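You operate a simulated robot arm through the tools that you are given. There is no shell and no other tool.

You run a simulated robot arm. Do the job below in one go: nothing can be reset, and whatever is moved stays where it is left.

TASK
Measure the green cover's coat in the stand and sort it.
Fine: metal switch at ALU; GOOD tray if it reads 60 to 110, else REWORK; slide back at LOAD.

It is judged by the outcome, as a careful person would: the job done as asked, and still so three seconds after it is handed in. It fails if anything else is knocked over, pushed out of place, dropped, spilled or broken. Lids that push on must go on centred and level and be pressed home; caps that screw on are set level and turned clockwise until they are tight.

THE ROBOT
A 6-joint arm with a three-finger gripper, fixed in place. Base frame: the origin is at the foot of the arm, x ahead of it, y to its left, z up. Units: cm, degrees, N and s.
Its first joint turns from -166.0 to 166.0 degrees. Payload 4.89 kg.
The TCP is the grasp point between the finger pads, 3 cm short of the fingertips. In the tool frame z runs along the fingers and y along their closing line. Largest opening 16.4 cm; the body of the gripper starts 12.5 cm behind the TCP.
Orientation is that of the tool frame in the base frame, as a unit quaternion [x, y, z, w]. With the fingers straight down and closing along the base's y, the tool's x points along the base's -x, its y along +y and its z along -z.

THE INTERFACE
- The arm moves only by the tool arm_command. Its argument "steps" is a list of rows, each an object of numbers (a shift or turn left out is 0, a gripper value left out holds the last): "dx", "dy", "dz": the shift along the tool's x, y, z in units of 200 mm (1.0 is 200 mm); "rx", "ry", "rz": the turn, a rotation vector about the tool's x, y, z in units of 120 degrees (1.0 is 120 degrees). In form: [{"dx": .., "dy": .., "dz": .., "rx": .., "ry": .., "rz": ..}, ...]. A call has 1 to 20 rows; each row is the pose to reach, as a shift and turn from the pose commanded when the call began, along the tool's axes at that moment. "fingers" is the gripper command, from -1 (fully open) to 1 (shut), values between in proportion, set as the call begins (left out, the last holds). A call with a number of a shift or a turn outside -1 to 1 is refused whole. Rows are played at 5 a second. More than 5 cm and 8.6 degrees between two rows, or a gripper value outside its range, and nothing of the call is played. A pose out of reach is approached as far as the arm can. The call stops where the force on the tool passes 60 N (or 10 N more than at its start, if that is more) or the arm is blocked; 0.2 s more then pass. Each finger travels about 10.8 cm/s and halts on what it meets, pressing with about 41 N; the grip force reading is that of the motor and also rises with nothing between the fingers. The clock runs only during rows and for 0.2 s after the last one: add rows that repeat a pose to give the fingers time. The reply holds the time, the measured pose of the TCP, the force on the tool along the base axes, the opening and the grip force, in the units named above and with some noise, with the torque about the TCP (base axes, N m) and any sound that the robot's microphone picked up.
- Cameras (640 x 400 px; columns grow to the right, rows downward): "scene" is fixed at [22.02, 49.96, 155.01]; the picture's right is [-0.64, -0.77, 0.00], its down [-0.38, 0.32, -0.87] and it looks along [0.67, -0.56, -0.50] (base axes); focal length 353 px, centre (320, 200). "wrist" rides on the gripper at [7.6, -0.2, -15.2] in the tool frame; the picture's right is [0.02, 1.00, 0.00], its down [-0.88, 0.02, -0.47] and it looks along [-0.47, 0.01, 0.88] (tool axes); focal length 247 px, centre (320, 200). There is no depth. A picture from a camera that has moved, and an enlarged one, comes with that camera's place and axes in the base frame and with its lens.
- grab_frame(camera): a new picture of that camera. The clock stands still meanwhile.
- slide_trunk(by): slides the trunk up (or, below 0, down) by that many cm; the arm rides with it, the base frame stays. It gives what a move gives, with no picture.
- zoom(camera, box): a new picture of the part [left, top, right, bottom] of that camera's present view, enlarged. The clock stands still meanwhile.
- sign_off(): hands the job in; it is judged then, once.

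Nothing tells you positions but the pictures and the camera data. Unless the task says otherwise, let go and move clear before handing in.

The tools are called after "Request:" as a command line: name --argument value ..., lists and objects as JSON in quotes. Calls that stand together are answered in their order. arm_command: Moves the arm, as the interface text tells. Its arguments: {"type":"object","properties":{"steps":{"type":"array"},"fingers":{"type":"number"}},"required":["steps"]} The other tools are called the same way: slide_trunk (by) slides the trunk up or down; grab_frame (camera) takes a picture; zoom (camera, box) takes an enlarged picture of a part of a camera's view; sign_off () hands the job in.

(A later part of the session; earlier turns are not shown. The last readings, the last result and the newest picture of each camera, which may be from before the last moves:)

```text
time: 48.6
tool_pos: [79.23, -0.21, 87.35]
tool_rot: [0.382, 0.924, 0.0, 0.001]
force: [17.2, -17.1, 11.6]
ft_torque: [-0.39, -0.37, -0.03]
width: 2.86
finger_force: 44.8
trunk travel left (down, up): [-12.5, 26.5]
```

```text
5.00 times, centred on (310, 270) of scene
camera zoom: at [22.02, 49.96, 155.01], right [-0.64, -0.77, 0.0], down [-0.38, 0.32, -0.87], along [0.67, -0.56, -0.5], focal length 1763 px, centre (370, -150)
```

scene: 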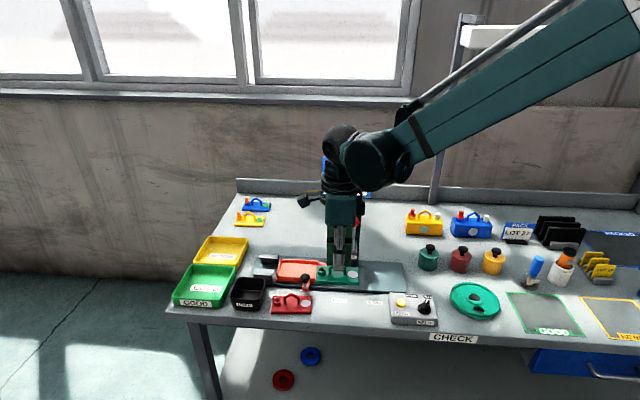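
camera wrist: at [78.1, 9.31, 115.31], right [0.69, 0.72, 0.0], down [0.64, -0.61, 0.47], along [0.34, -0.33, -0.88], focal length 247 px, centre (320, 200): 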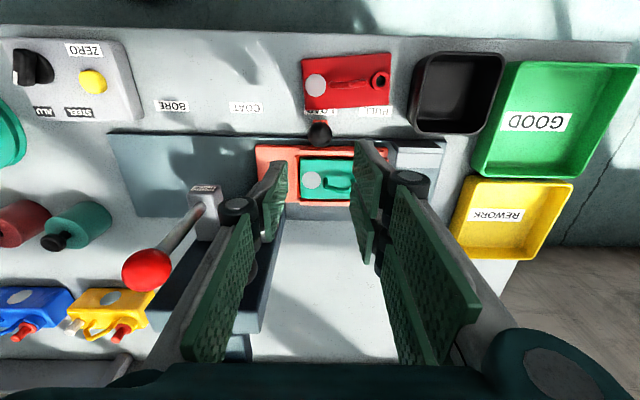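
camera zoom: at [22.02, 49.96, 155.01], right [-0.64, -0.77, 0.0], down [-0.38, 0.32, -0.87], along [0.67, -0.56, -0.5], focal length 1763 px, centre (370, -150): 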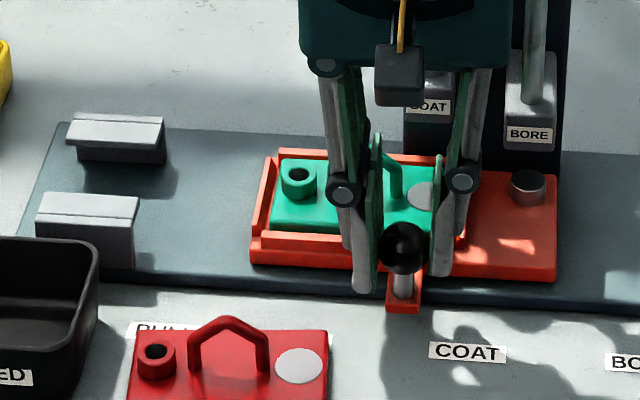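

Request:
arm_command --steps '[{"dy": -0.05, "dx": -0.002, "dz": -0.002}, {"dy": -0.1, "dx": -0.003, "dz": -0.003}, {"dy": -0.15, "dx": -0.003, "dz": -0.003}, {"dy": -0.19, "dx": -0.003, "dz": -0.003}, {"dy": -0.19, "dx": -0.003, "dz": -0.003}]'

Request:
zoom --camera "scene" --box '[300, 230, 380, 310]'

Request:
grab_frame --camera "wrist"

Request:
zoom --camera "wrist" --box '[220, 80, 420, 280]'

```text
time: 49.8
tool_pos: [76.48, -2.99, 87.38]
tool_rot: [0.382, 0.924, 0.001, 0.0]
force: [7.3, -9.3, 15.4]
ft_torque: [0.06, 0.04, 0.08]
width: 2.83
finger_force: 45.1
trunk travel left (down, up): [-12.5, 26.5]
```

```text
5.00 times, centred on (340, 270) of scene
camera zoom: at [22.02, 49.96, 155.01], right [-0.64, -0.77, 0.0], down [-0.38, 0.32, -0.87], along [0.67, -0.56, -0.5], focal length 1763 px, centre (220, -150)
```

zoom: 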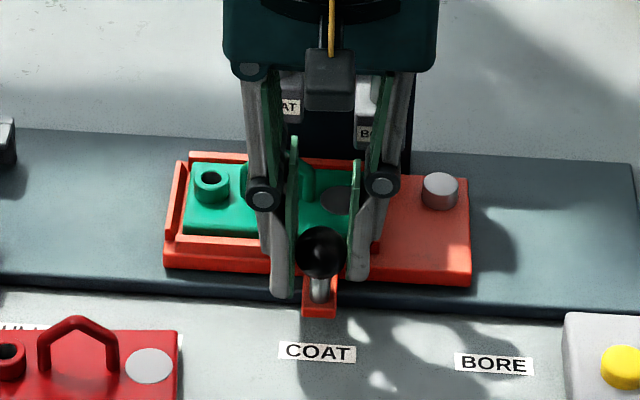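

```text
taken
camera wrist: at [71.04, 2.31, 102.59], right [0.69, 0.72, 0.0], down [0.64, -0.61, 0.47], along [0.34, -0.33, -0.88], focal length 247 px, centre (320, 200)
```

wrist: 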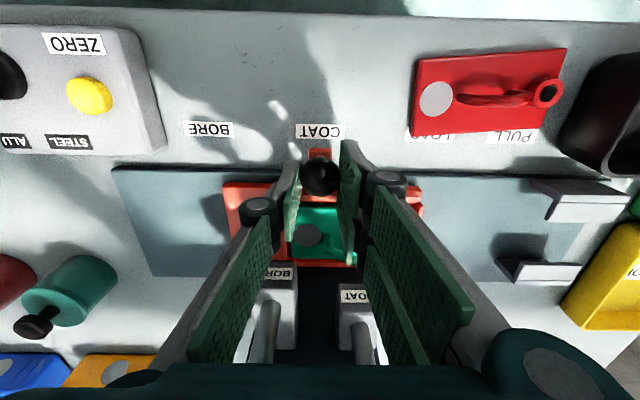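

```text
2.00 times, centred on (320, 180) of wrist
camera zoom: at [71.04, 2.31, 102.59], right [0.69, 0.72, 0.0], down [0.64, -0.61, 0.47], along [0.34, -0.33, -0.88], focal length 494 px, centre (320, 240)
```

zoom: 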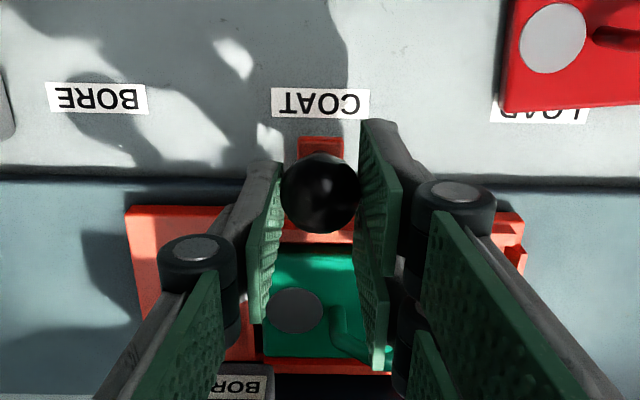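

The handle tab lines up with the COAT label. I'll let go of the ball and rise straight up.

Request:
arm_command --steps '[{}, {}, {}]' --fingers 0.39

Request:
arm_command --steps '[{"dz": -0.1}, {"dz": -0.3}, {"dz": -0.5}, {"dz": -0.7}, {"dz": -0.9}, {"dz": -1.0}]'

Request:
zoom --camera "scene" --box '[290, 220, 390, 310]'

Request:
grab_frame --camera "wrist"

```text
time: 50.6
tool_pos: [76.63, -2.94, 87.29]
tool_rot: [0.381, 0.924, 0.0, 0.001]
force: [-0.5, 0.0, -0.2]
ft_torque: [-0.02, 0.0, 0.0]
width: 5.01
finger_force: 0.0
trunk travel left (down, up): [-12.5, 26.5]
```

```text
time: 52.0
tool_pos: [76.61, -2.9, 107.53]
tool_rot: [0.382, 0.924, 0.0, 0.001]
force: [-0.5, -0.1, 0.5]
ft_torque: [0.0, -0.01, 0.03]
width: 5.0
finger_force: 0.0
trunk travel left (down, up): [-12.5, 26.5]
```

```text
4.44 times, centred on (340, 265) of scene
camera zoom: at [22.02, 49.96, 155.01], right [-0.64, -0.77, 0.0], down [-0.38, 0.32, -0.87], along [0.67, -0.56, -0.5], focal length 1567 px, centre (231, -89)
```

zoom: 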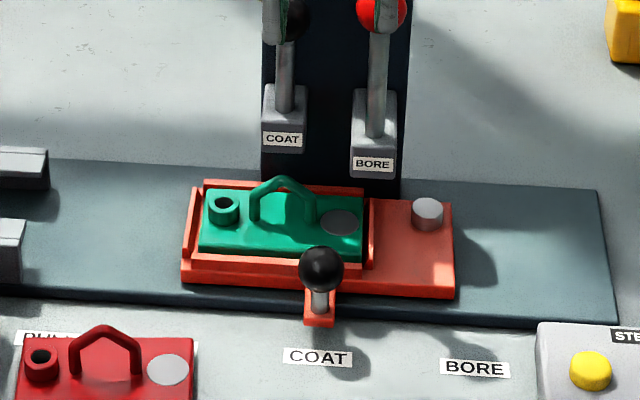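

```text
taken
camera wrist: at [71.02, 2.31, 122.64], right [0.69, 0.72, 0.0], down [0.64, -0.61, 0.47], along [0.34, -0.33, -0.88], focal length 247 px, centre (320, 200)
```

wrist: 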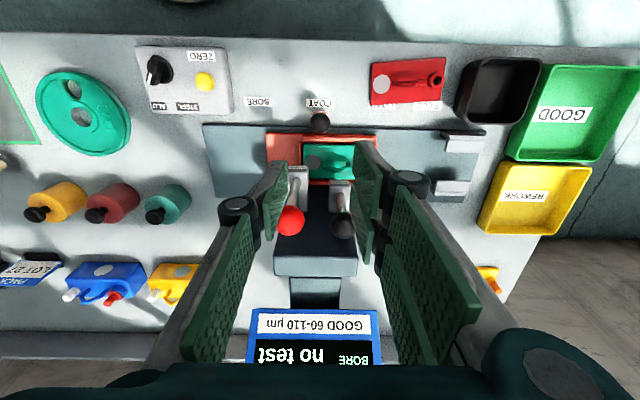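

The slide sits at COAT with the probe over the cover, behind its handle. Now I'll close the fingers and go above the black COAT ball again, using the same spot as before.

Request:
arm_command --steps '[{"dx": -0.1, "dy": 0.04}, {"dx": -0.25, "dy": 0.09}, {"dx": -0.36, "dy": 0.136}, {"dx": -0.3725, "dy": 0.136}, {"dx": -0.3725, "dy": 0.136}]' --fingers 1.0

Request:
zoom --camera "wrist" --box '[240, 90, 400, 220]'

Request:
zoom --camera "scene" --box '[310, 150, 400, 206]'

```text
time: 53.2
tool_pos: [83.81, -6.17, 107.03]
tool_rot: [0.382, 0.924, 0.001, 0.001]
force: [1.5, -0.1, -0.4]
ft_torque: [0.03, 0.1, -0.01]
width: 0.01
finger_force: 41.7
trunk travel left (down, up): [-12.5, 26.5]
```

```text
3.08 times, centred on (320, 155) of wrist
camera zoom: at [78.33, -0.92, 122.42], right [0.69, 0.72, 0.0], down [0.64, -0.61, 0.47], along [0.34, -0.33, -0.88], focal length 760 px, centre (320, 338)
```

zoom: 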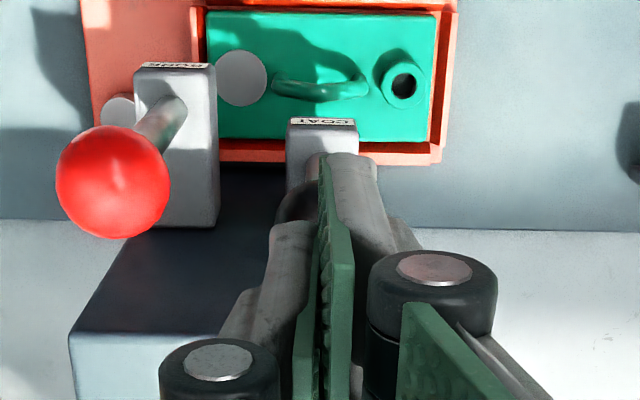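

```text
7.11 times, centred on (355, 178) of scene
camera zoom: at [22.02, 49.96, 155.01], right [-0.64, -0.77, 0.0], down [-0.38, 0.32, -0.87], along [0.67, -0.56, -0.5], focal length 2507 px, centre (71, 356)
```

zoom: 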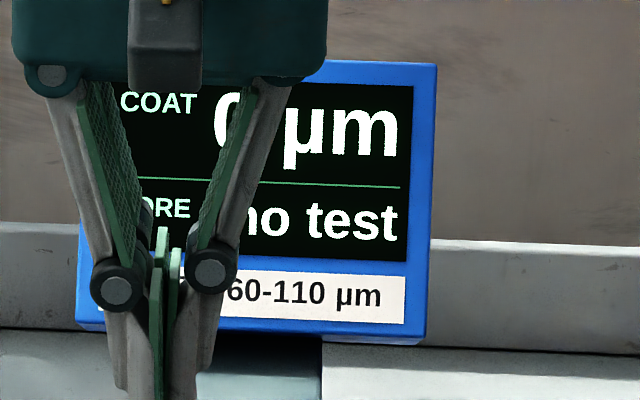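

Aligned over the COAT ball again. Pressing down to just above the expected contact height.

Request:
arm_command --steps '[{"dz": 0.1}, {"dz": 0.2}, {"dz": 0.25}, {"dz": 0.3}, {"dz": 0.34}, {"dz": 0.38}, {"dz": 0.38}]'

Request:
zoom --camera "scene" --box '[310, 225, 374, 275]'

```text
time: 54.8
tool_pos: [83.71, -6.32, 99.62]
tool_rot: [0.382, 0.924, 0.001, 0.001]
force: [-0.1, 0.6, 2.6]
ft_torque: [0.01, -0.04, 0.01]
width: 0.02
finger_force: 40.6
trunk travel left (down, up): [-12.5, 26.5]
```

```text
8.00 times, centred on (342, 250) of scene
camera zoom: at [22.02, 49.96, 155.01], right [-0.64, -0.77, 0.0], down [-0.38, 0.32, -0.87], along [0.67, -0.56, -0.5], focal length 2821 px, centre (144, -200)
```

zoom: 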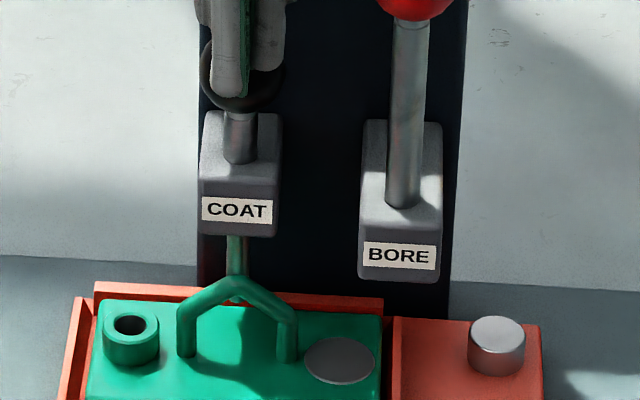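

Request:
arm_command --steps '[{"dz": 0.02}, {"dz": 0.035}, {"dz": 0.05}, {"dz": 0.05}]'

Request:
arm_command --steps '[{"dz": 0.008}, {"dz": 0.015}, {"dz": 0.015}]'

```text
time: 55.8
tool_pos: [83.6, -6.41, 98.7]
tool_rot: [0.382, 0.924, 0.0, 0.001]
force: [1.7, -1.7, 4.4]
ft_torque: [-0.09, -0.08, 0.01]
width: 0.03
finger_force: 40.5
trunk travel left (down, up): [-12.5, 26.5]
```

```text
time: 56.6
tool_pos: [83.56, -6.35, 98.64]
tool_rot: [0.382, 0.924, 0.001, 0.003]
force: [10.6, -7.5, 50.8]
ft_torque: [-0.47, -0.74, -0.03]
width: 0.57
finger_force: 44.9
trunk travel left (down, up): [-12.5, 26.5]
```

Contact at 51 N. I'll hold there a moment and look.

Request:
arm_command --steps '[{}, {}, {}]'

Request:
zoom --camera "scene" --box '[310, 225, 374, 275]'

Request:
zoom --camera "scene" --box '[310, 150, 400, 206]'

```text
time: 57.2
tool_pos: [83.57, -6.29, 98.63]
tool_rot: [0.382, 0.924, 0.0, 0.003]
force: [-6.9, -1.3, 32.4]
ft_torque: [-0.19, -0.09, -0.02]
width: 0.61
finger_force: 44.7
trunk travel left (down, up): [-12.5, 26.5]
stopped in row 3: the force on the tool passed its limit at 62 N (the readings are from after the stop); the commanded pose is now the measured one
```

```text
8.00 times, centred on (342, 250) of scene
camera zoom: at [22.02, 49.96, 155.01], right [-0.64, -0.77, 0.0], down [-0.38, 0.32, -0.87], along [0.67, -0.56, -0.5], focal length 2821 px, centre (144, -200)
```

zoom: 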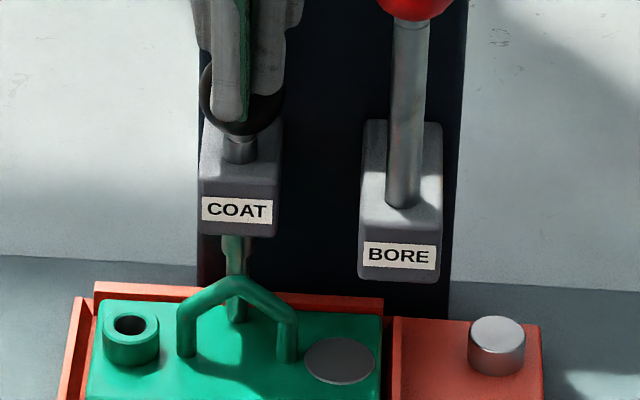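

```text
7.11 times, centred on (355, 178) of scene
camera zoom: at [22.02, 49.96, 155.01], right [-0.64, -0.77, 0.0], down [-0.38, 0.32, -0.87], along [0.67, -0.56, -0.5], focal length 2507 px, centre (71, 356)
```

zoom: 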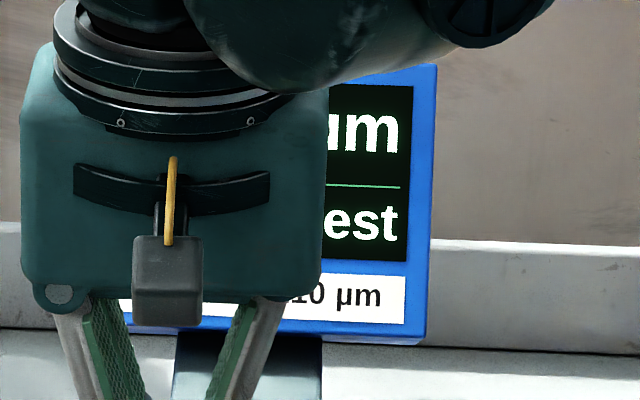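

The probe tip rests on the green paint behind the handle. Now rising to read the display.

Request:
arm_command --steps '[{"dz": -0.05}, {"dz": -0.2}, {"dz": -0.4}, {"dz": -0.6}, {"dz": -0.8}, {"dz": -0.8}]'

Request:
zoom --camera "scene" --box '[310, 150, 400, 206]'

Request:
zoom --camera "wrist" --box '[200, 250, 460, 400]'

```text
time: 58.6
tool_pos: [83.6, -6.47, 114.6]
tool_rot: [0.382, 0.924, 0.0, 0.001]
force: [0.2, -0.1, 0.6]
ft_torque: [-0.03, -0.02, 0.02]
width: 0.01
finger_force: 45.2
trunk travel left (down, up): [-12.5, 26.5]
```

```text
7.11 times, centred on (355, 178) of scene
camera zoom: at [22.02, 49.96, 155.01], right [-0.64, -0.77, 0.0], down [-0.38, 0.32, -0.87], along [0.67, -0.56, -0.5], focal length 2507 px, centre (71, 356)
```

zoom: 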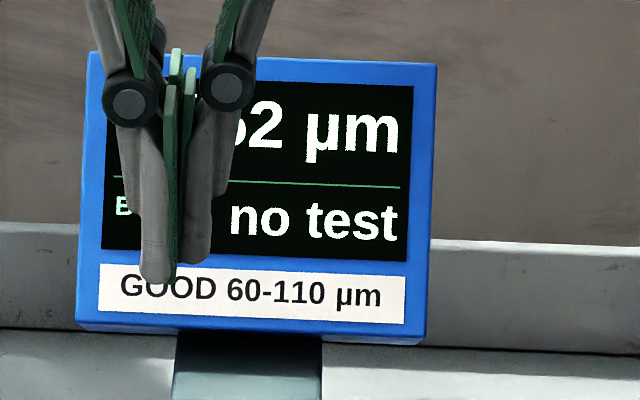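

```text
2.46 times, centred on (330, 325) of wrist
camera zoom: at [78.07, -1.21, 129.82], right [0.69, 0.72, 0.0], down [0.64, -0.61, 0.47], along [0.34, -0.33, -0.88], focal length 608 px, centre (295, -108)
```

zoom: 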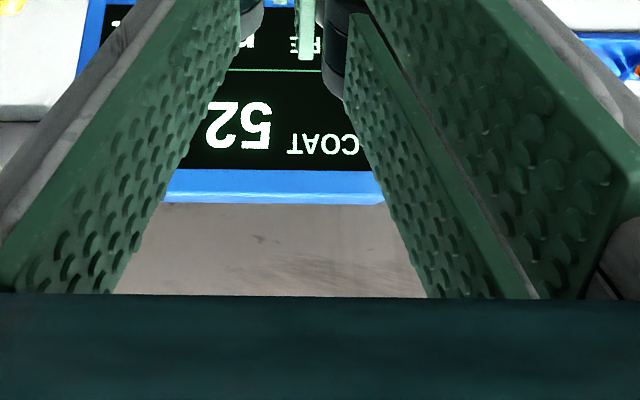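

Request:
arm_command --steps '[{"dx": 0.12, "dy": -0.04}, {"dx": 0.25, "dy": -0.08, "dz": 0.05}, {"dx": 0.3737, "dy": -0.121, "dz": 0.2}, {"dx": 0.3737, "dy": -0.121, "dz": 0.35}, {"dx": 0.3737, "dy": -0.121, "dz": 0.35}]' --fingers 0.39

Request:
zoom --camera "scene" --box '[310, 150, 400, 206]'

Request:
grab_frame --camera "wrist"

Request:
zoom --camera "wrist" --box '[220, 80, 420, 280]'

```text
time: 59.8
tool_pos: [76.58, -2.86, 107.4]
tool_rot: [0.382, 0.924, 0.0, 0.001]
force: [-0.6, -0.7, 0.1]
ft_torque: [0.0, -0.07, 0.0]
width: 5.02
finger_force: 0.1
trunk travel left (down, up): [-12.5, 26.5]
```

```text
7.11 times, centred on (355, 178) of scene
camera zoom: at [22.02, 49.96, 155.01], right [-0.64, -0.77, 0.0], down [-0.38, 0.32, -0.87], along [0.67, -0.56, -0.5], focal length 2507 px, centre (71, 356)
```

zoom: 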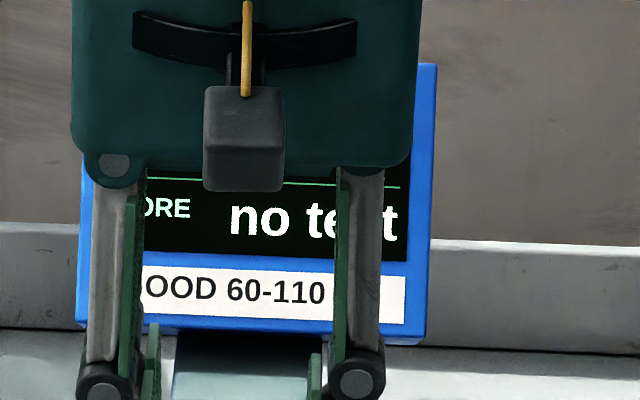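

```text
taken
camera wrist: at [71.1, 2.42, 122.61], right [0.69, 0.72, 0.0], down [0.64, -0.61, 0.47], along [0.34, -0.33, -0.88], focal length 247 px, centre (320, 200)
```

wrist: 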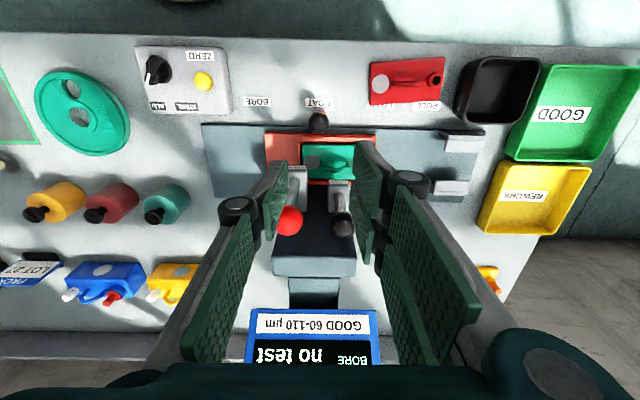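

```text
2.00 times, centred on (320, 180) of wrist
camera zoom: at [71.1, 2.42, 122.61], right [0.69, 0.72, 0.0], down [0.64, -0.61, 0.47], along [0.34, -0.33, -0.88], focal length 494 px, centre (320, 240)
```

zoom: 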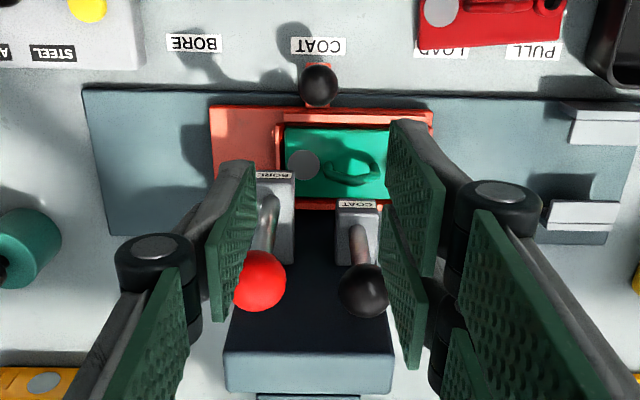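

The number is hidden from here, so I'll read it again later. Now down around the slide's ball, along the same path I rose on.

Request:
arm_command --steps '[{"dy": -0.005, "dz": 0.2}, {"dy": -0.005, "dz": 0.42}, {"dy": -0.005, "dz": 0.64}, {"dy": -0.005, "dz": 0.82}, {"dy": -0.005, "dz": 0.94}, {"dy": -0.005, "dz": 1.0}, {"dy": -0.005, "dz": 1.0}]'

Request:
arm_command --steps '[{}, {}, {}, {}]' --fingers 0.75

Request:
zoom --camera "wrist" --box '[220, 80, 420, 280]'

```text
time: 61.4
tool_pos: [76.74, -2.88, 87.45]
tool_rot: [0.381, 0.924, 0.001, 0.0]
force: [-0.1, 0.2, -0.3]
ft_torque: [0.04, 0.02, 0.01]
width: 5.01
finger_force: 0.1
trunk travel left (down, up): [-12.5, 26.5]
```

```text
time: 62.4
tool_pos: [76.6, -2.88, 87.49]
tool_rot: [0.382, 0.924, 0.001, 0.001]
force: [-4.2, -1.7, -6.9]
ft_torque: [-0.09, 0.03, 0.04]
width: 2.85
finger_force: 45.3
trunk travel left (down, up): [-12.5, 26.5]
```

```text
2.00 times, centred on (320, 180) of wrist
camera zoom: at [71.12, 2.41, 102.62], right [0.69, 0.72, 0.0], down [0.64, -0.61, 0.47], along [0.34, -0.33, -0.88], focal length 494 px, centre (320, 240)
```

zoom: 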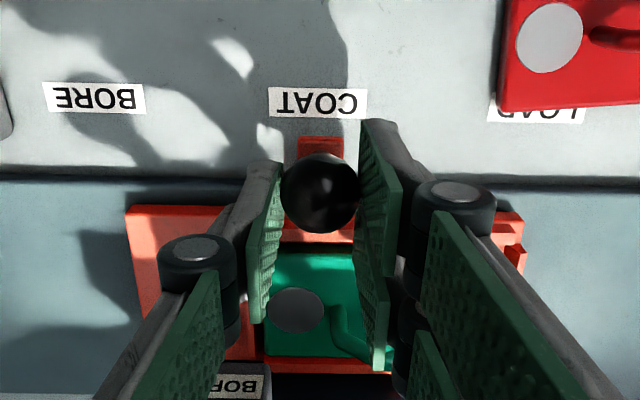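

Gripped again. Now I'll push the slide back left toward LOAD.

Request:
arm_command --steps '[{"dy": 0.04}, {"dy": 0.09}, {"dy": 0.14}, {"dy": 0.19}, {"dy": 0.24}, {"dy": 0.24}]'

Request:
zoom --camera "scene" --box '[260, 230, 360, 310]'

```text
time: 63.8
tool_pos: [80.19, 0.54, 87.5]
tool_rot: [0.382, 0.924, 0.0, 0.001]
force: [-8.7, 9.3, -20.5]
ft_torque: [0.19, 0.18, 0.0]
width: 2.88
finger_force: 44.7
trunk travel left (down, up): [-12.5, 26.5]
```

```text
5.00 times, centred on (310, 270) of scene
camera zoom: at [22.02, 49.96, 155.01], right [-0.64, -0.77, 0.0], down [-0.38, 0.32, -0.87], along [0.67, -0.56, -0.5], focal length 1763 px, centre (370, -150)
```

zoom: 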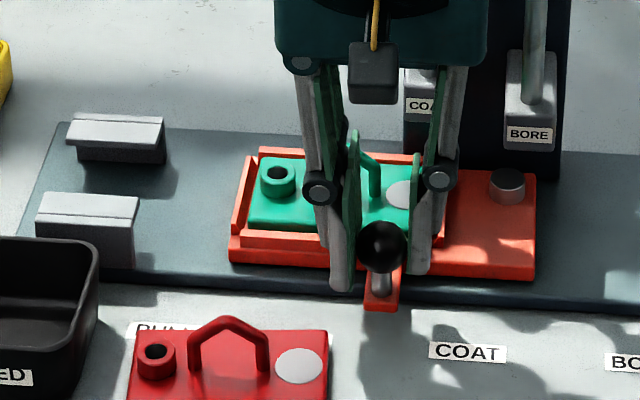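

Request:
arm_command --steps '[{"dy": 0.05, "dx": 0.002, "dz": 0.003}, {"dy": 0.1, "dx": 0.002, "dz": 0.005}, {"dy": 0.15, "dx": 0.002, "dz": 0.005}, {"dy": 0.2, "dx": 0.002, "dz": 0.005}, {"dy": 0.24, "dx": 0.002, "dz": 0.005}, {"dy": 0.24, "dx": 0.002, "dz": 0.005}]'

Request:
zoom --camera "scene" --box '[260, 240, 340, 320]'

Request:
zoom --camera "wrist" --box '[220, 80, 420, 280]'

```text
time: 65.2
tool_pos: [83.47, 4.06, 87.38]
tool_rot: [0.381, 0.925, 0.0, 0.002]
force: [9.4, -3.7, 18.9]
ft_torque: [-0.08, -0.1, 0.03]
width: 2.84
finger_force: 44.6
trunk travel left (down, up): [-12.5, 26.5]
```

```text
5.00 times, centred on (300, 280) of scene
camera zoom: at [22.02, 49.96, 155.01], right [-0.64, -0.77, 0.0], down [-0.38, 0.32, -0.87], along [0.67, -0.56, -0.5], focal length 1763 px, centre (420, -200)
```

zoom: 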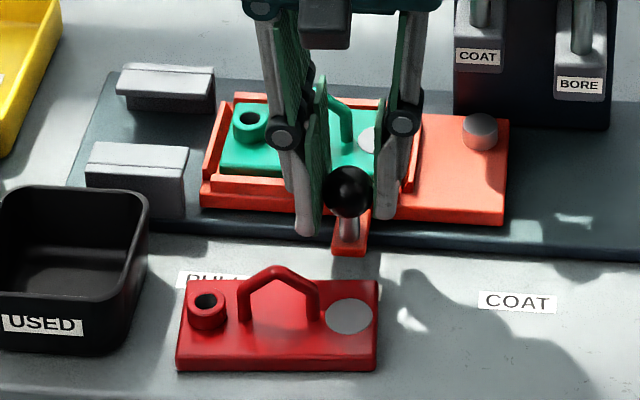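

```text
2.00 times, centred on (320, 180) of wrist
camera zoom: at [77.97, 9.28, 102.62], right [0.69, 0.72, 0.0], down [0.64, -0.61, 0.48], along [0.34, -0.33, -0.88], focal length 494 px, centre (320, 240)
```

zoom: 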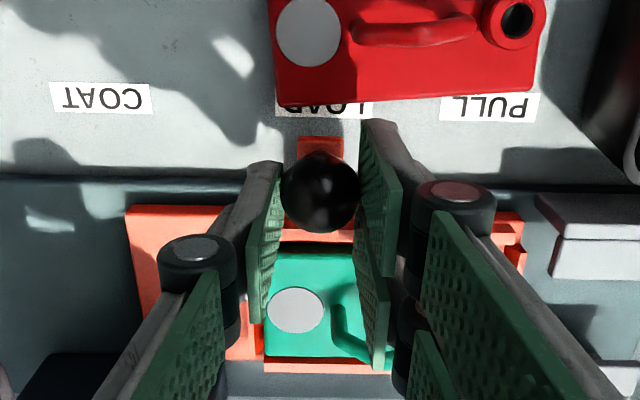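

Within a millimetre of the original spot; I'll nudge it 1 mm further left, then let go and rise.

Request:
arm_command --steps '[{"dy": 0.003, "dz": -0.002}, {"dy": 0.006, "dz": -0.004}, {"dy": 0.006, "dz": -0.004}]'

Request:
arm_command --steps '[{}, {}, {}]' --fingers 0.39

Request:
zoom --camera "wrist" --box '[220, 80, 420, 280]'

Request:
arm_command --steps '[{"dz": -0.1}, {"dz": -0.3}, {"dz": -0.5}, {"dz": -0.7}, {"dz": -0.9}, {"dz": -1.0}]'

Request:
zoom --camera "scene" --box '[260, 240, 340, 320]'

Request:
zoom --camera "scene" --box '[310, 150, 400, 206]'

```text
time: 66.0
tool_pos: [83.56, 4.0, 87.35]
tool_rot: [0.383, 0.924, 0.001, 0.001]
force: [10.1, -9.0, 9.7]
ft_torque: [-0.25, -0.26, -0.01]
width: 2.83
finger_force: 45.5
trunk travel left (down, up): [-12.5, 26.5]
```

```text
time: 66.8
tool_pos: [83.55, 4.01, 87.42]
tool_rot: [0.381, 0.925, 0.001, 0.001]
force: [0.2, 0.1, -0.6]
ft_torque: [-0.03, 0.01, 0.03]
width: 4.97
finger_force: 0.0
trunk travel left (down, up): [-12.5, 26.5]
```

```text
2.00 times, centred on (320, 180) of wrist
camera zoom: at [78.01, 9.38, 102.62], right [0.69, 0.72, 0.0], down [0.64, -0.61, 0.47], along [0.34, -0.33, -0.88], focal length 494 px, centre (320, 240)
```

zoom: 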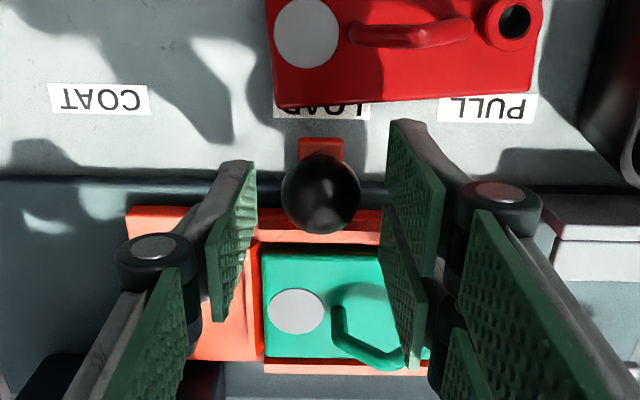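

```text
time: 68.2
tool_pos: [83.57, 4.06, 107.56]
tool_rot: [0.381, 0.924, 0.0, 0.002]
force: [1.2, 0.0, 0.0]
ft_torque: [-0.04, 0.09, 0.01]
width: 5.01
finger_force: 0.2
trunk travel left (down, up): [-12.5, 26.5]
```

```text
5.00 times, centred on (300, 280) of scene
camera zoom: at [22.02, 49.96, 155.01], right [-0.64, -0.77, 0.0], down [-0.38, 0.32, -0.87], along [0.67, -0.56, -0.5], focal length 1763 px, centre (420, -200)
```

zoom: 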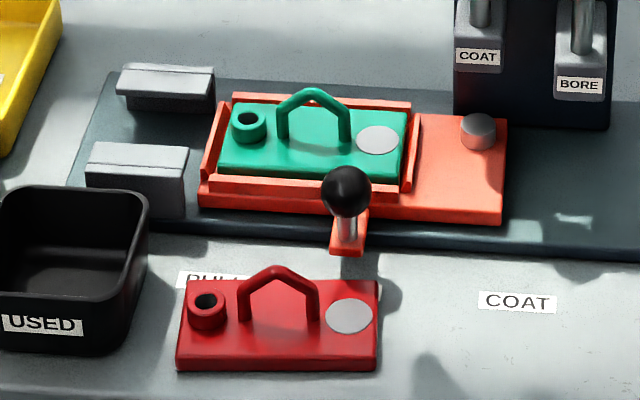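

```text
7.11 times, centred on (355, 178) of scene
camera zoom: at [22.02, 49.96, 155.01], right [-0.64, -0.77, 0.0], down [-0.38, 0.32, -0.87], along [0.67, -0.56, -0.5], focal length 2507 px, centre (71, 356)
```

zoom: 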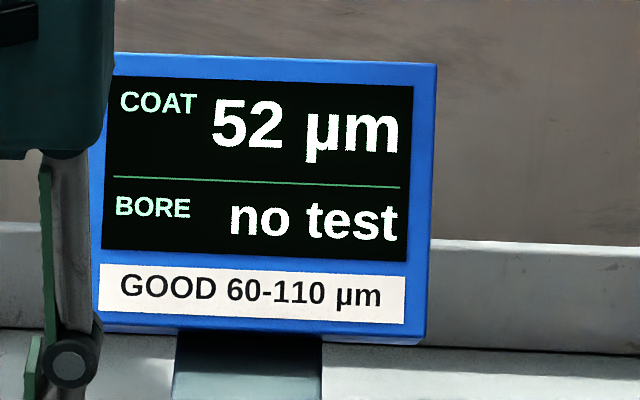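

The display clearly reads 52 µm, below 60, so the cover goes to REWORK; the slide is back at LOAD. The REWORK tray is far out (about 112 cm from the base), so I'll first test the reach above it with an empty gripper, at a safe height.

Request:
arm_command --steps '[{"dx": -0.05, "dy": 0.15}, {"dx": -0.1, "dy": 0.32}, {"dx": -0.16, "dy": 0.49}, {"dx": -0.22, "dy": 0.66}, {"dx": -0.28, "dy": 0.83}, {"dx": -0.33, "dy": 0.98}, {"dx": -0.33, "dy": 0.98}]'

Request:
grab_frame --camera "scene"

Request:
grab_frame --camera "wrist"

```text
time: 69.8
tool_pos: [102.2, 13.18, 107.32]
tool_rot: [0.382, 0.924, 0.0, 0.001]
force: [0.7, 0.2, 0.0]
ft_torque: [-0.01, 0.03, 0.01]
width: 4.98
finger_force: 0.0
trunk travel left (down, up): [-12.5, 26.5]
```

```text
taken
```

scene: 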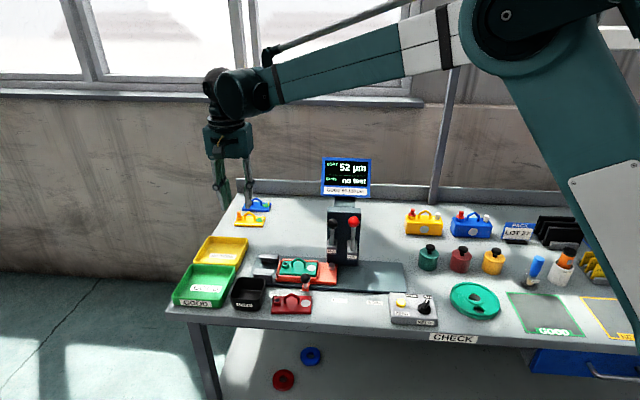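

```text
taken
camera wrist: at [96.64, 18.48, 122.61], right [0.69, 0.72, 0.0], down [0.64, -0.61, 0.47], along [0.34, -0.33, -0.88], focal length 247 px, centre (320, 200)
```

wrist: 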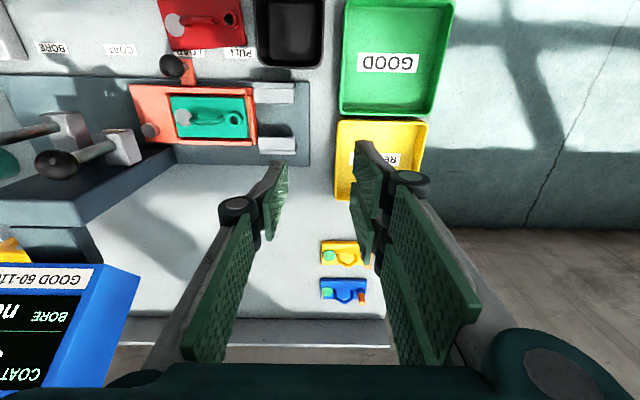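

Reached r≈103 cm with no trouble, tool still vertical. Trying further, to above the tray.

Request:
arm_command --steps '[{"dx": -0.03, "dy": 0.12}, {"dx": -0.07, "dy": 0.25}, {"dx": -0.105, "dy": 0.375}, {"dx": -0.105, "dy": 0.375}]'

Request:
grab_frame --camera "wrist"

Request:
grab_frame --camera "scene"

```text
time: 70.8
tool_pos: [108.95, 17.11, 107.21]
tool_rot: [0.382, 0.924, 0.001, 0.001]
force: [0.5, -0.1, -0.6]
ft_torque: [-0.06, 0.09, 0.0]
width: 4.99
finger_force: 0.1
trunk travel left (down, up): [-12.5, 26.5]
```

```text
taken
camera wrist: at [103.35, 22.38, 122.61], right [0.69, 0.72, 0.0], down [0.64, -0.61, 0.47], along [0.34, -0.33, -0.88], focal length 247 px, centre (320, 200)
```

wrist: 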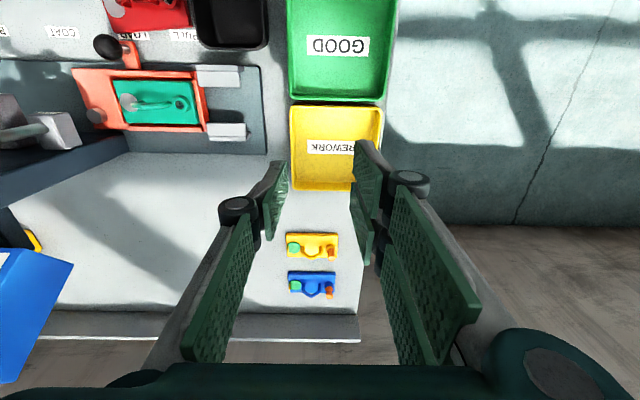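

```text
taken
```

scene: 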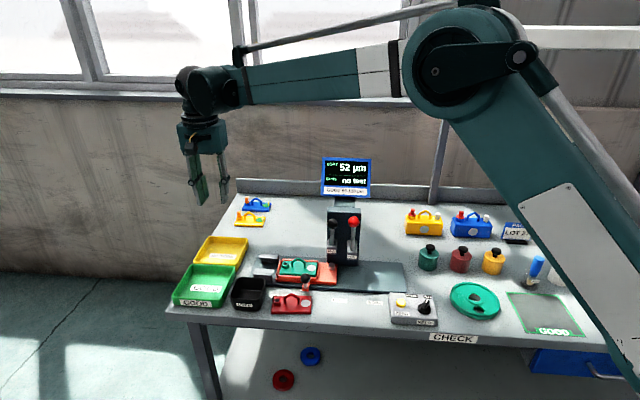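

Request:
zoom --camera "wrist" --box '[260, 80, 420, 210]'

```text
3.08 times, centred on (340, 145) of wrist
camera zoom: at [103.35, 22.38, 122.61], right [0.69, 0.72, 0.0], down [0.64, -0.61, 0.47], along [0.34, -0.33, -0.88], focal length 760 px, centre (258, 369)
```

zoom: 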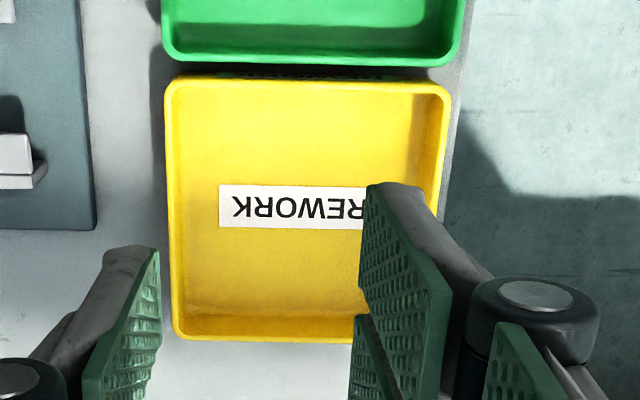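

The tool still points straight down at r≈110. The tray's centre is at about (113.2,15.4), so I'll test the exact placing spot and also go lower while still clear of the rim.

Request:
arm_command --steps '[{"dx": -0.111, "dy": 0.051}, {"dx": -0.111, "dy": 0.051, "dz": 0.2}, {"dx": -0.111, "dy": 0.051, "dz": 0.4}, {"dx": -0.111, "dy": 0.051, "dz": 0.6}, {"dx": -0.111, "dy": 0.051, "dz": 0.75}, {"dx": -0.111, "dy": 0.051, "dz": 0.75}]'

Request:
zoom --camera "wrist" --box '[220, 60, 460, 260]'

Request:
grab_frame --camera "scene"

```text
time: 72.2
tool_pos: [111.16, 16.28, 92.25]
tool_rot: [0.382, 0.924, 0.0, 0.002]
force: [-0.2, 0.1, -0.3]
ft_torque: [0.01, 0.02, 0.0]
width: 4.97
finger_force: 0.0
trunk travel left (down, up): [-12.5, 26.5]
```

```text
2.00 times, centred on (340, 160) of wrist
camera zoom: at [105.64, 21.65, 107.63], right [0.69, 0.72, 0.0], down [0.64, -0.61, 0.47], along [0.34, -0.33, -0.88], focal length 494 px, centre (280, 280)
```

zoom: 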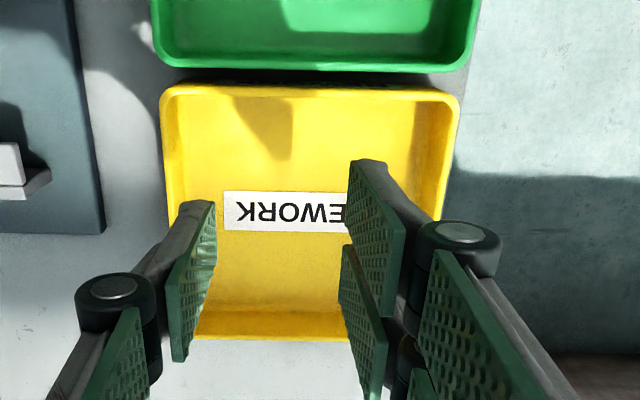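

```text
taken
```

scene: 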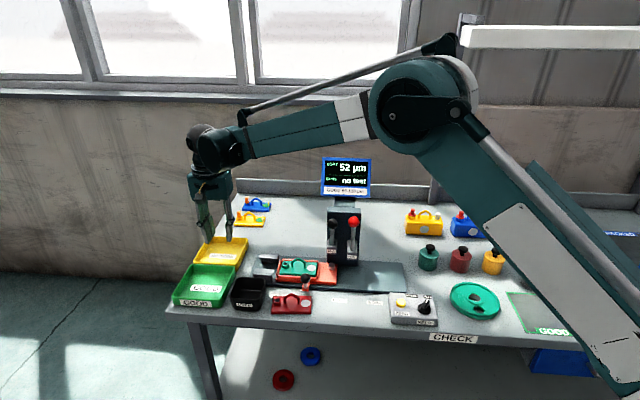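

Reach is fine here too. A quick check a bit lower, then I'll go back for the cover.

Request:
arm_command --steps '[{"dz": 0.1}, {"dz": 0.19}, {"dz": 0.19}]'

Request:
arm_command --steps '[{"dz": -0.2}, {"dz": -0.42}, {"dz": -0.64}, {"dz": -0.84}, {"dz": -0.98}, {"dz": -0.98}]'

```text
time: 73.0
tool_pos: [111.27, 16.24, 88.64]
tool_rot: [0.382, 0.924, 0.001, 0.001]
force: [0.8, 0.3, 0.3]
ft_torque: [0.0, 0.02, 0.01]
width: 4.99
finger_force: 0.1
trunk travel left (down, up): [-12.5, 26.5]
```

```text
time: 74.4
tool_pos: [110.81, 15.96, 108.33]
tool_rot: [0.382, 0.924, 0.0, 0.001]
force: [0.0, 0.3, -0.6]
ft_torque: [-0.03, -0.03, -0.03]
width: 5.0
finger_force: 0.1
trunk travel left (down, up): [-12.5, 26.5]
```

Good, the spot is reachable. Back to the slide to fetch the cover, turning the gripper so it closes across the handle again.

Request:
arm_command --steps '[{"dx": 0.01, "dy": -0.06, "rz": 0.065}, {"dx": 0.02, "dy": -0.12, "rz": 0.13}, {"dx": 0.03, "dy": -0.18, "rz": 0.195}, {"dx": 0.04, "dy": -0.24, "rz": 0.26}, {"dx": 0.05, "dy": -0.3, "rz": 0.325}, {"dx": 0.06, "dy": -0.36, "rz": 0.39}, {"dx": 0.07, "dy": -0.42, "rz": 0.455}, {"dx": 0.08, "dy": -0.48, "rz": 0.52}, {"dx": 0.1, "dy": -0.54, "rz": 0.585}, {"dx": 0.11, "dy": -0.6, "rz": 0.65}, {"dx": 0.12, "dy": -0.66, "rz": 0.71}, {"dx": 0.13, "dy": -0.7, "rz": 0.749}, {"dx": 0.13, "dy": -0.7, "rz": 0.749}]' --fingers 0.39

```text
time: 77.2
tool_pos: [99.42, 8.21, 108.23]
tool_rot: [0.924, 0.383, 0.001, 0.0]
force: [-0.3, 0.4, -0.3]
ft_torque: [0.0, -0.02, -0.03]
width: 5.02
finger_force: 0.1
trunk travel left (down, up): [-12.5, 26.5]
```

Request:
arm_command --steps '[{"dx": -0.15, "dy": -0.03}, {"dx": -0.33, "dy": -0.06, "dz": 0.05}, {"dx": -0.5, "dy": -0.09, "dz": 0.15}, {"dx": -0.581, "dy": -0.1, "dz": 0.3}, {"dx": -0.581, "dy": -0.1, "dz": 0.45}, {"dx": -0.581, "dy": -0.1, "dz": 0.45}]'

Request:
zoom --camera "wrist" --box '[230, 60, 410, 220]'

```text
time: 78.6
tool_pos: [89.65, 1.41, 99.28]
tool_rot: [0.923, 0.384, 0.001, 0.0]
force: [-0.2, 0.0, -0.2]
ft_torque: [0.01, 0.01, 0.01]
width: 5.0
finger_force: 0.1
trunk travel left (down, up): [-12.5, 26.5]
```

```text
2.50 times, centred on (320, 140) of wrist
camera zoom: at [95.0, 6.94, 114.43], right [0.72, -0.69, 0.0], down [-0.61, -0.64, 0.47], along [-0.32, -0.34, -0.88], focal length 617 px, centre (320, 350)
```

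zoom: 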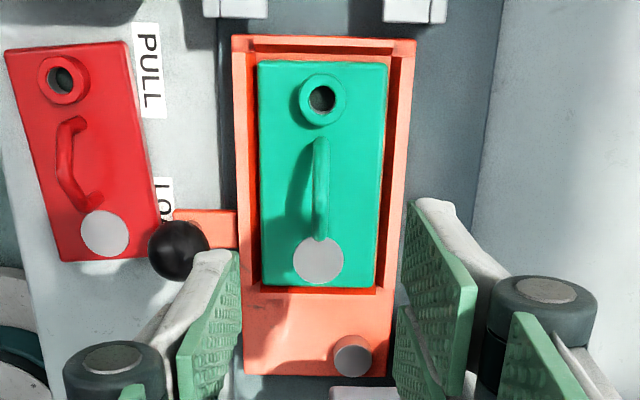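

The cover sits squarely in the pocket and the handle is centred between the fingers. Going down to the height I released it at.

Request:
arm_command --steps '[{"dx": -0.01, "dz": 0.15}, {"dx": -0.01, "dz": 0.32}, {"dx": -0.01, "dz": 0.46}, {"dx": -0.01, "dz": 0.52}, {"dx": -0.01, "dz": 0.545}, {"dx": -0.01, "dz": 0.545}]'

Request:
zoom --camera "wrist" --box '[240, 100, 400, 260]'

Request:
zoom --camera "scene" --box '[260, 240, 340, 300]'

```text
time: 80.0
tool_pos: [89.61, 1.31, 88.24]
tool_rot: [0.923, 0.384, 0.001, 0.0]
force: [0.2, -0.2, 0.4]
ft_torque: [0.01, 0.03, -0.02]
width: 4.99
finger_force: 0.0
trunk travel left (down, up): [-12.5, 26.5]
```

```text
2.50 times, centred on (320, 180) of wrist
camera zoom: at [94.95, 6.8, 103.51], right [0.72, -0.69, 0.0], down [-0.61, -0.64, 0.47], along [-0.32, -0.34, -0.88], focal length 617 px, centre (320, 250)
```

zoom: 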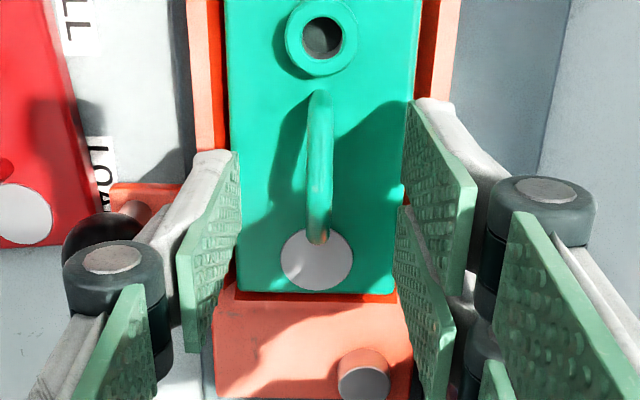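

```text
6.67 times, centred on (300, 270) of scene
camera zoom: at [22.02, 49.96, 155.01], right [-0.64, -0.77, 0.0], down [-0.38, 0.32, -0.87], along [0.67, -0.56, -0.5], focal length 2351 px, centre (453, -267)
```

zoom: 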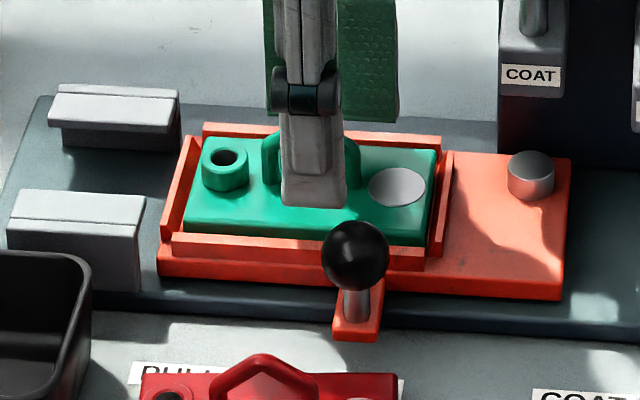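

Request:
arm_command --steps '[{}, {}, {}, {}, {}]' --fingers 1.0

Request:
arm_command --steps '[{"dz": -0.03}, {"dz": -0.1}, {"dz": -0.22}, {"dz": -0.38}, {"dz": -0.52}, {"dz": -0.58}, {"dz": -0.58}]'

Request:
zoom --camera "scene" --box '[240, 210, 360, 310]'

Request:
zoom --camera "wrist" --box '[260, 80, 380, 200]'

```text
time: 81.2
tool_pos: [89.69, 1.27, 88.33]
tool_rot: [0.923, 0.384, 0.0, 0.001]
force: [-0.8, 0.5, -0.5]
ft_torque: [-0.09, 0.05, 0.02]
width: 0.78
finger_force: 40.7
trunk travel left (down, up): [-12.5, 26.5]
```

```text
time: 82.8
tool_pos: [89.7, 1.22, 100.04]
tool_rot: [0.923, 0.385, 0.001, 0.0]
force: [0.1, -0.6, -2.7]
ft_torque: [-0.03, -0.02, 0.0]
width: 0.74
finger_force: 40.9
trunk travel left (down, up): [-12.5, 26.5]
```

```text
4.00 times, centred on (300, 260) of scene
camera zoom: at [22.02, 49.96, 155.01], right [-0.64, -0.77, 0.0], down [-0.38, 0.32, -0.87], along [0.67, -0.56, -0.5], focal length 1410 px, centre (400, -40)
```

zoom: 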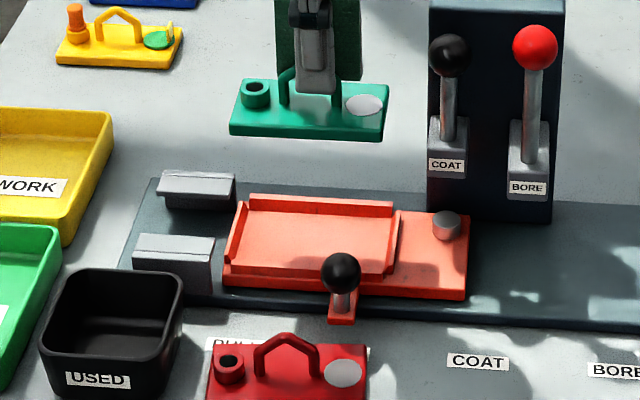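

```text
3.33 times, centred on (320, 140) of wrist
camera zoom: at [94.98, 6.76, 115.27], right [0.72, -0.69, 0.0], down [-0.61, -0.64, 0.47], along [-0.32, -0.34, -0.88], focal length 823 px, centre (320, 400)
```

zoom: 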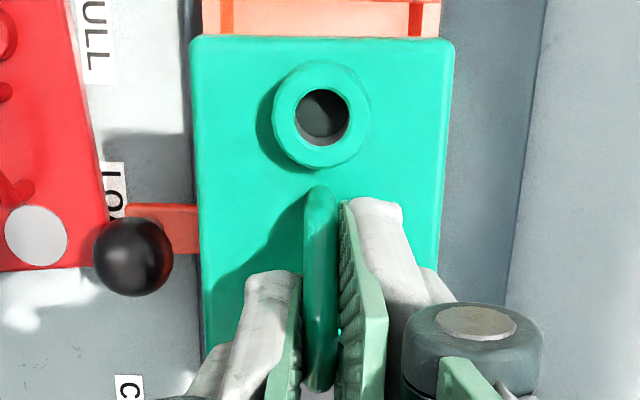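

The cover is in hand, the slide stays at LOAD. Now I'll carry it level to above the REWORK tray.

Request:
arm_command --steps '[{"dx": 0.1, "dy": 0.02}, {"dx": 0.27, "dy": 0.05}, {"dx": 0.45, "dy": 0.085}, {"dx": 0.6, "dy": 0.115}, {"dx": 0.75, "dy": 0.142}, {"dx": 0.9, "dy": 0.17}, {"dx": 0.9, "dy": 0.17}]'

```text
time: 84.4
tool_pos: [104.76, 11.68, 100.09]
tool_rot: [0.923, 0.385, 0.001, 0.0]
force: [0.2, -0.3, -2.9]
ft_torque: [-0.01, 0.05, -0.01]
width: 0.76
finger_force: 41.0
trunk travel left (down, up): [-12.5, 26.5]
```

Request:
arm_command --steps '[{"dx": 0.12, "dy": 0.025, "dz": 0.03}, {"dx": 0.27, "dy": 0.055, "dz": 0.08}, {"dx": 0.38, "dy": 0.08, "dz": 0.12}, {"dx": 0.412, "dy": 0.086, "dz": 0.15}, {"dx": 0.412, "dy": 0.086, "dz": 0.15}]'

Request:
zoom --camera "wrist" --box '[220, 40, 460, 240]'

Request:
zoom --camera "scene" --box '[160, 190, 280, 310]'

```text
time: 85.6
tool_pos: [111.96, 16.25, 96.91]
tool_rot: [0.923, 0.385, 0.0, 0.0]
force: [0.7, 0.3, -2.9]
ft_torque: [-0.06, 0.05, -0.01]
width: 0.76
finger_force: 41.0
trunk travel left (down, up): [-12.5, 26.5]
```

```text
2.00 times, centred on (340, 140) of wrist
camera zoom: at [117.19, 21.72, 112.2], right [0.72, -0.69, 0.0], down [-0.61, -0.64, 0.47], along [-0.32, -0.34, -0.88], focal length 494 px, centre (280, 320)
```

zoom: 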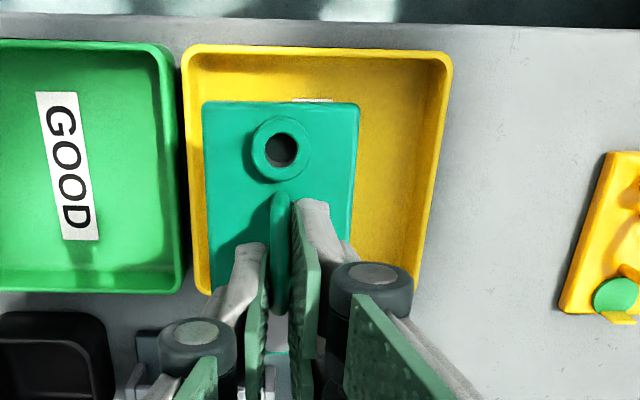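

```text
3.33 times, centred on (220, 250) of scene
camera zoom: at [22.02, 49.96, 155.01], right [-0.64, -0.77, 0.0], down [-0.38, 0.32, -0.87], along [0.67, -0.56, -0.5], focal length 1175 px, centre (653, 33)
```

zoom: 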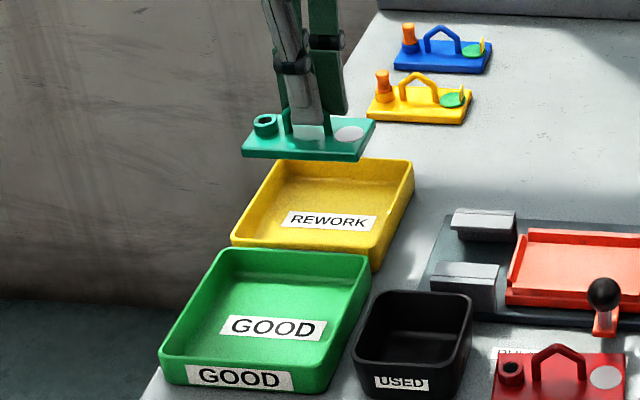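

Above the tray. I'll lower until the cover is just above the rim and check the fit again.

Request:
arm_command --steps '[{"dx": 0.01, "dz": 0.08}, {"dx": 0.01, "dz": 0.17}, {"dx": 0.01, "dz": 0.25}, {"dx": 0.01, "dz": 0.27}, {"dx": 0.01, "dz": 0.27}]'

Request:
zoom --camera "wrist" --box '[220, 40, 460, 240]'

Request:
zoom --camera "scene" --box '[180, 210, 260, 290]'

```text
time: 86.8
tool_pos: [111.91, 16.35, 91.45]
tool_rot: [0.923, 0.384, 0.001, 0.001]
force: [0.6, -0.2, -2.6]
ft_torque: [-0.02, 0.04, 0.01]
width: 0.71
finger_force: 40.9
trunk travel left (down, up): [-12.5, 26.5]
```

```text
2.00 times, centred on (340, 140) of wrist
camera zoom: at [117.22, 21.91, 106.8], right [0.72, -0.69, 0.0], down [-0.61, -0.64, 0.47], along [-0.32, -0.34, -0.88], focal length 494 px, centre (280, 320)
```

zoom: 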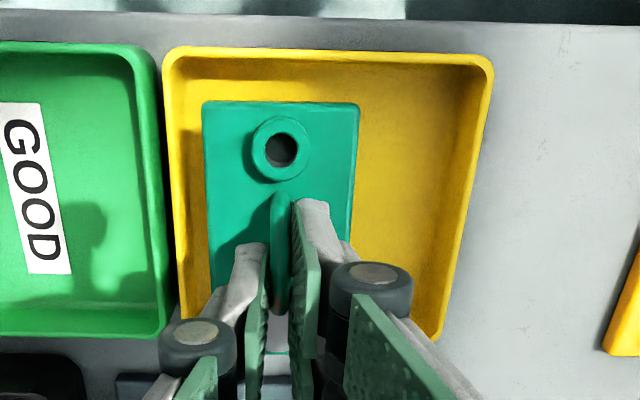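

```text
5.00 times, centred on (220, 250) of scene
camera zoom: at [22.02, 49.96, 155.01], right [-0.64, -0.77, 0.0], down [-0.38, 0.32, -0.87], along [0.67, -0.56, -0.5], focal length 1763 px, centre (820, -50)
```

zoom: 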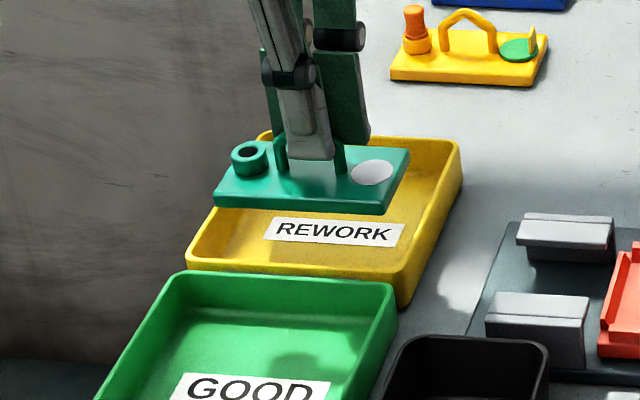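

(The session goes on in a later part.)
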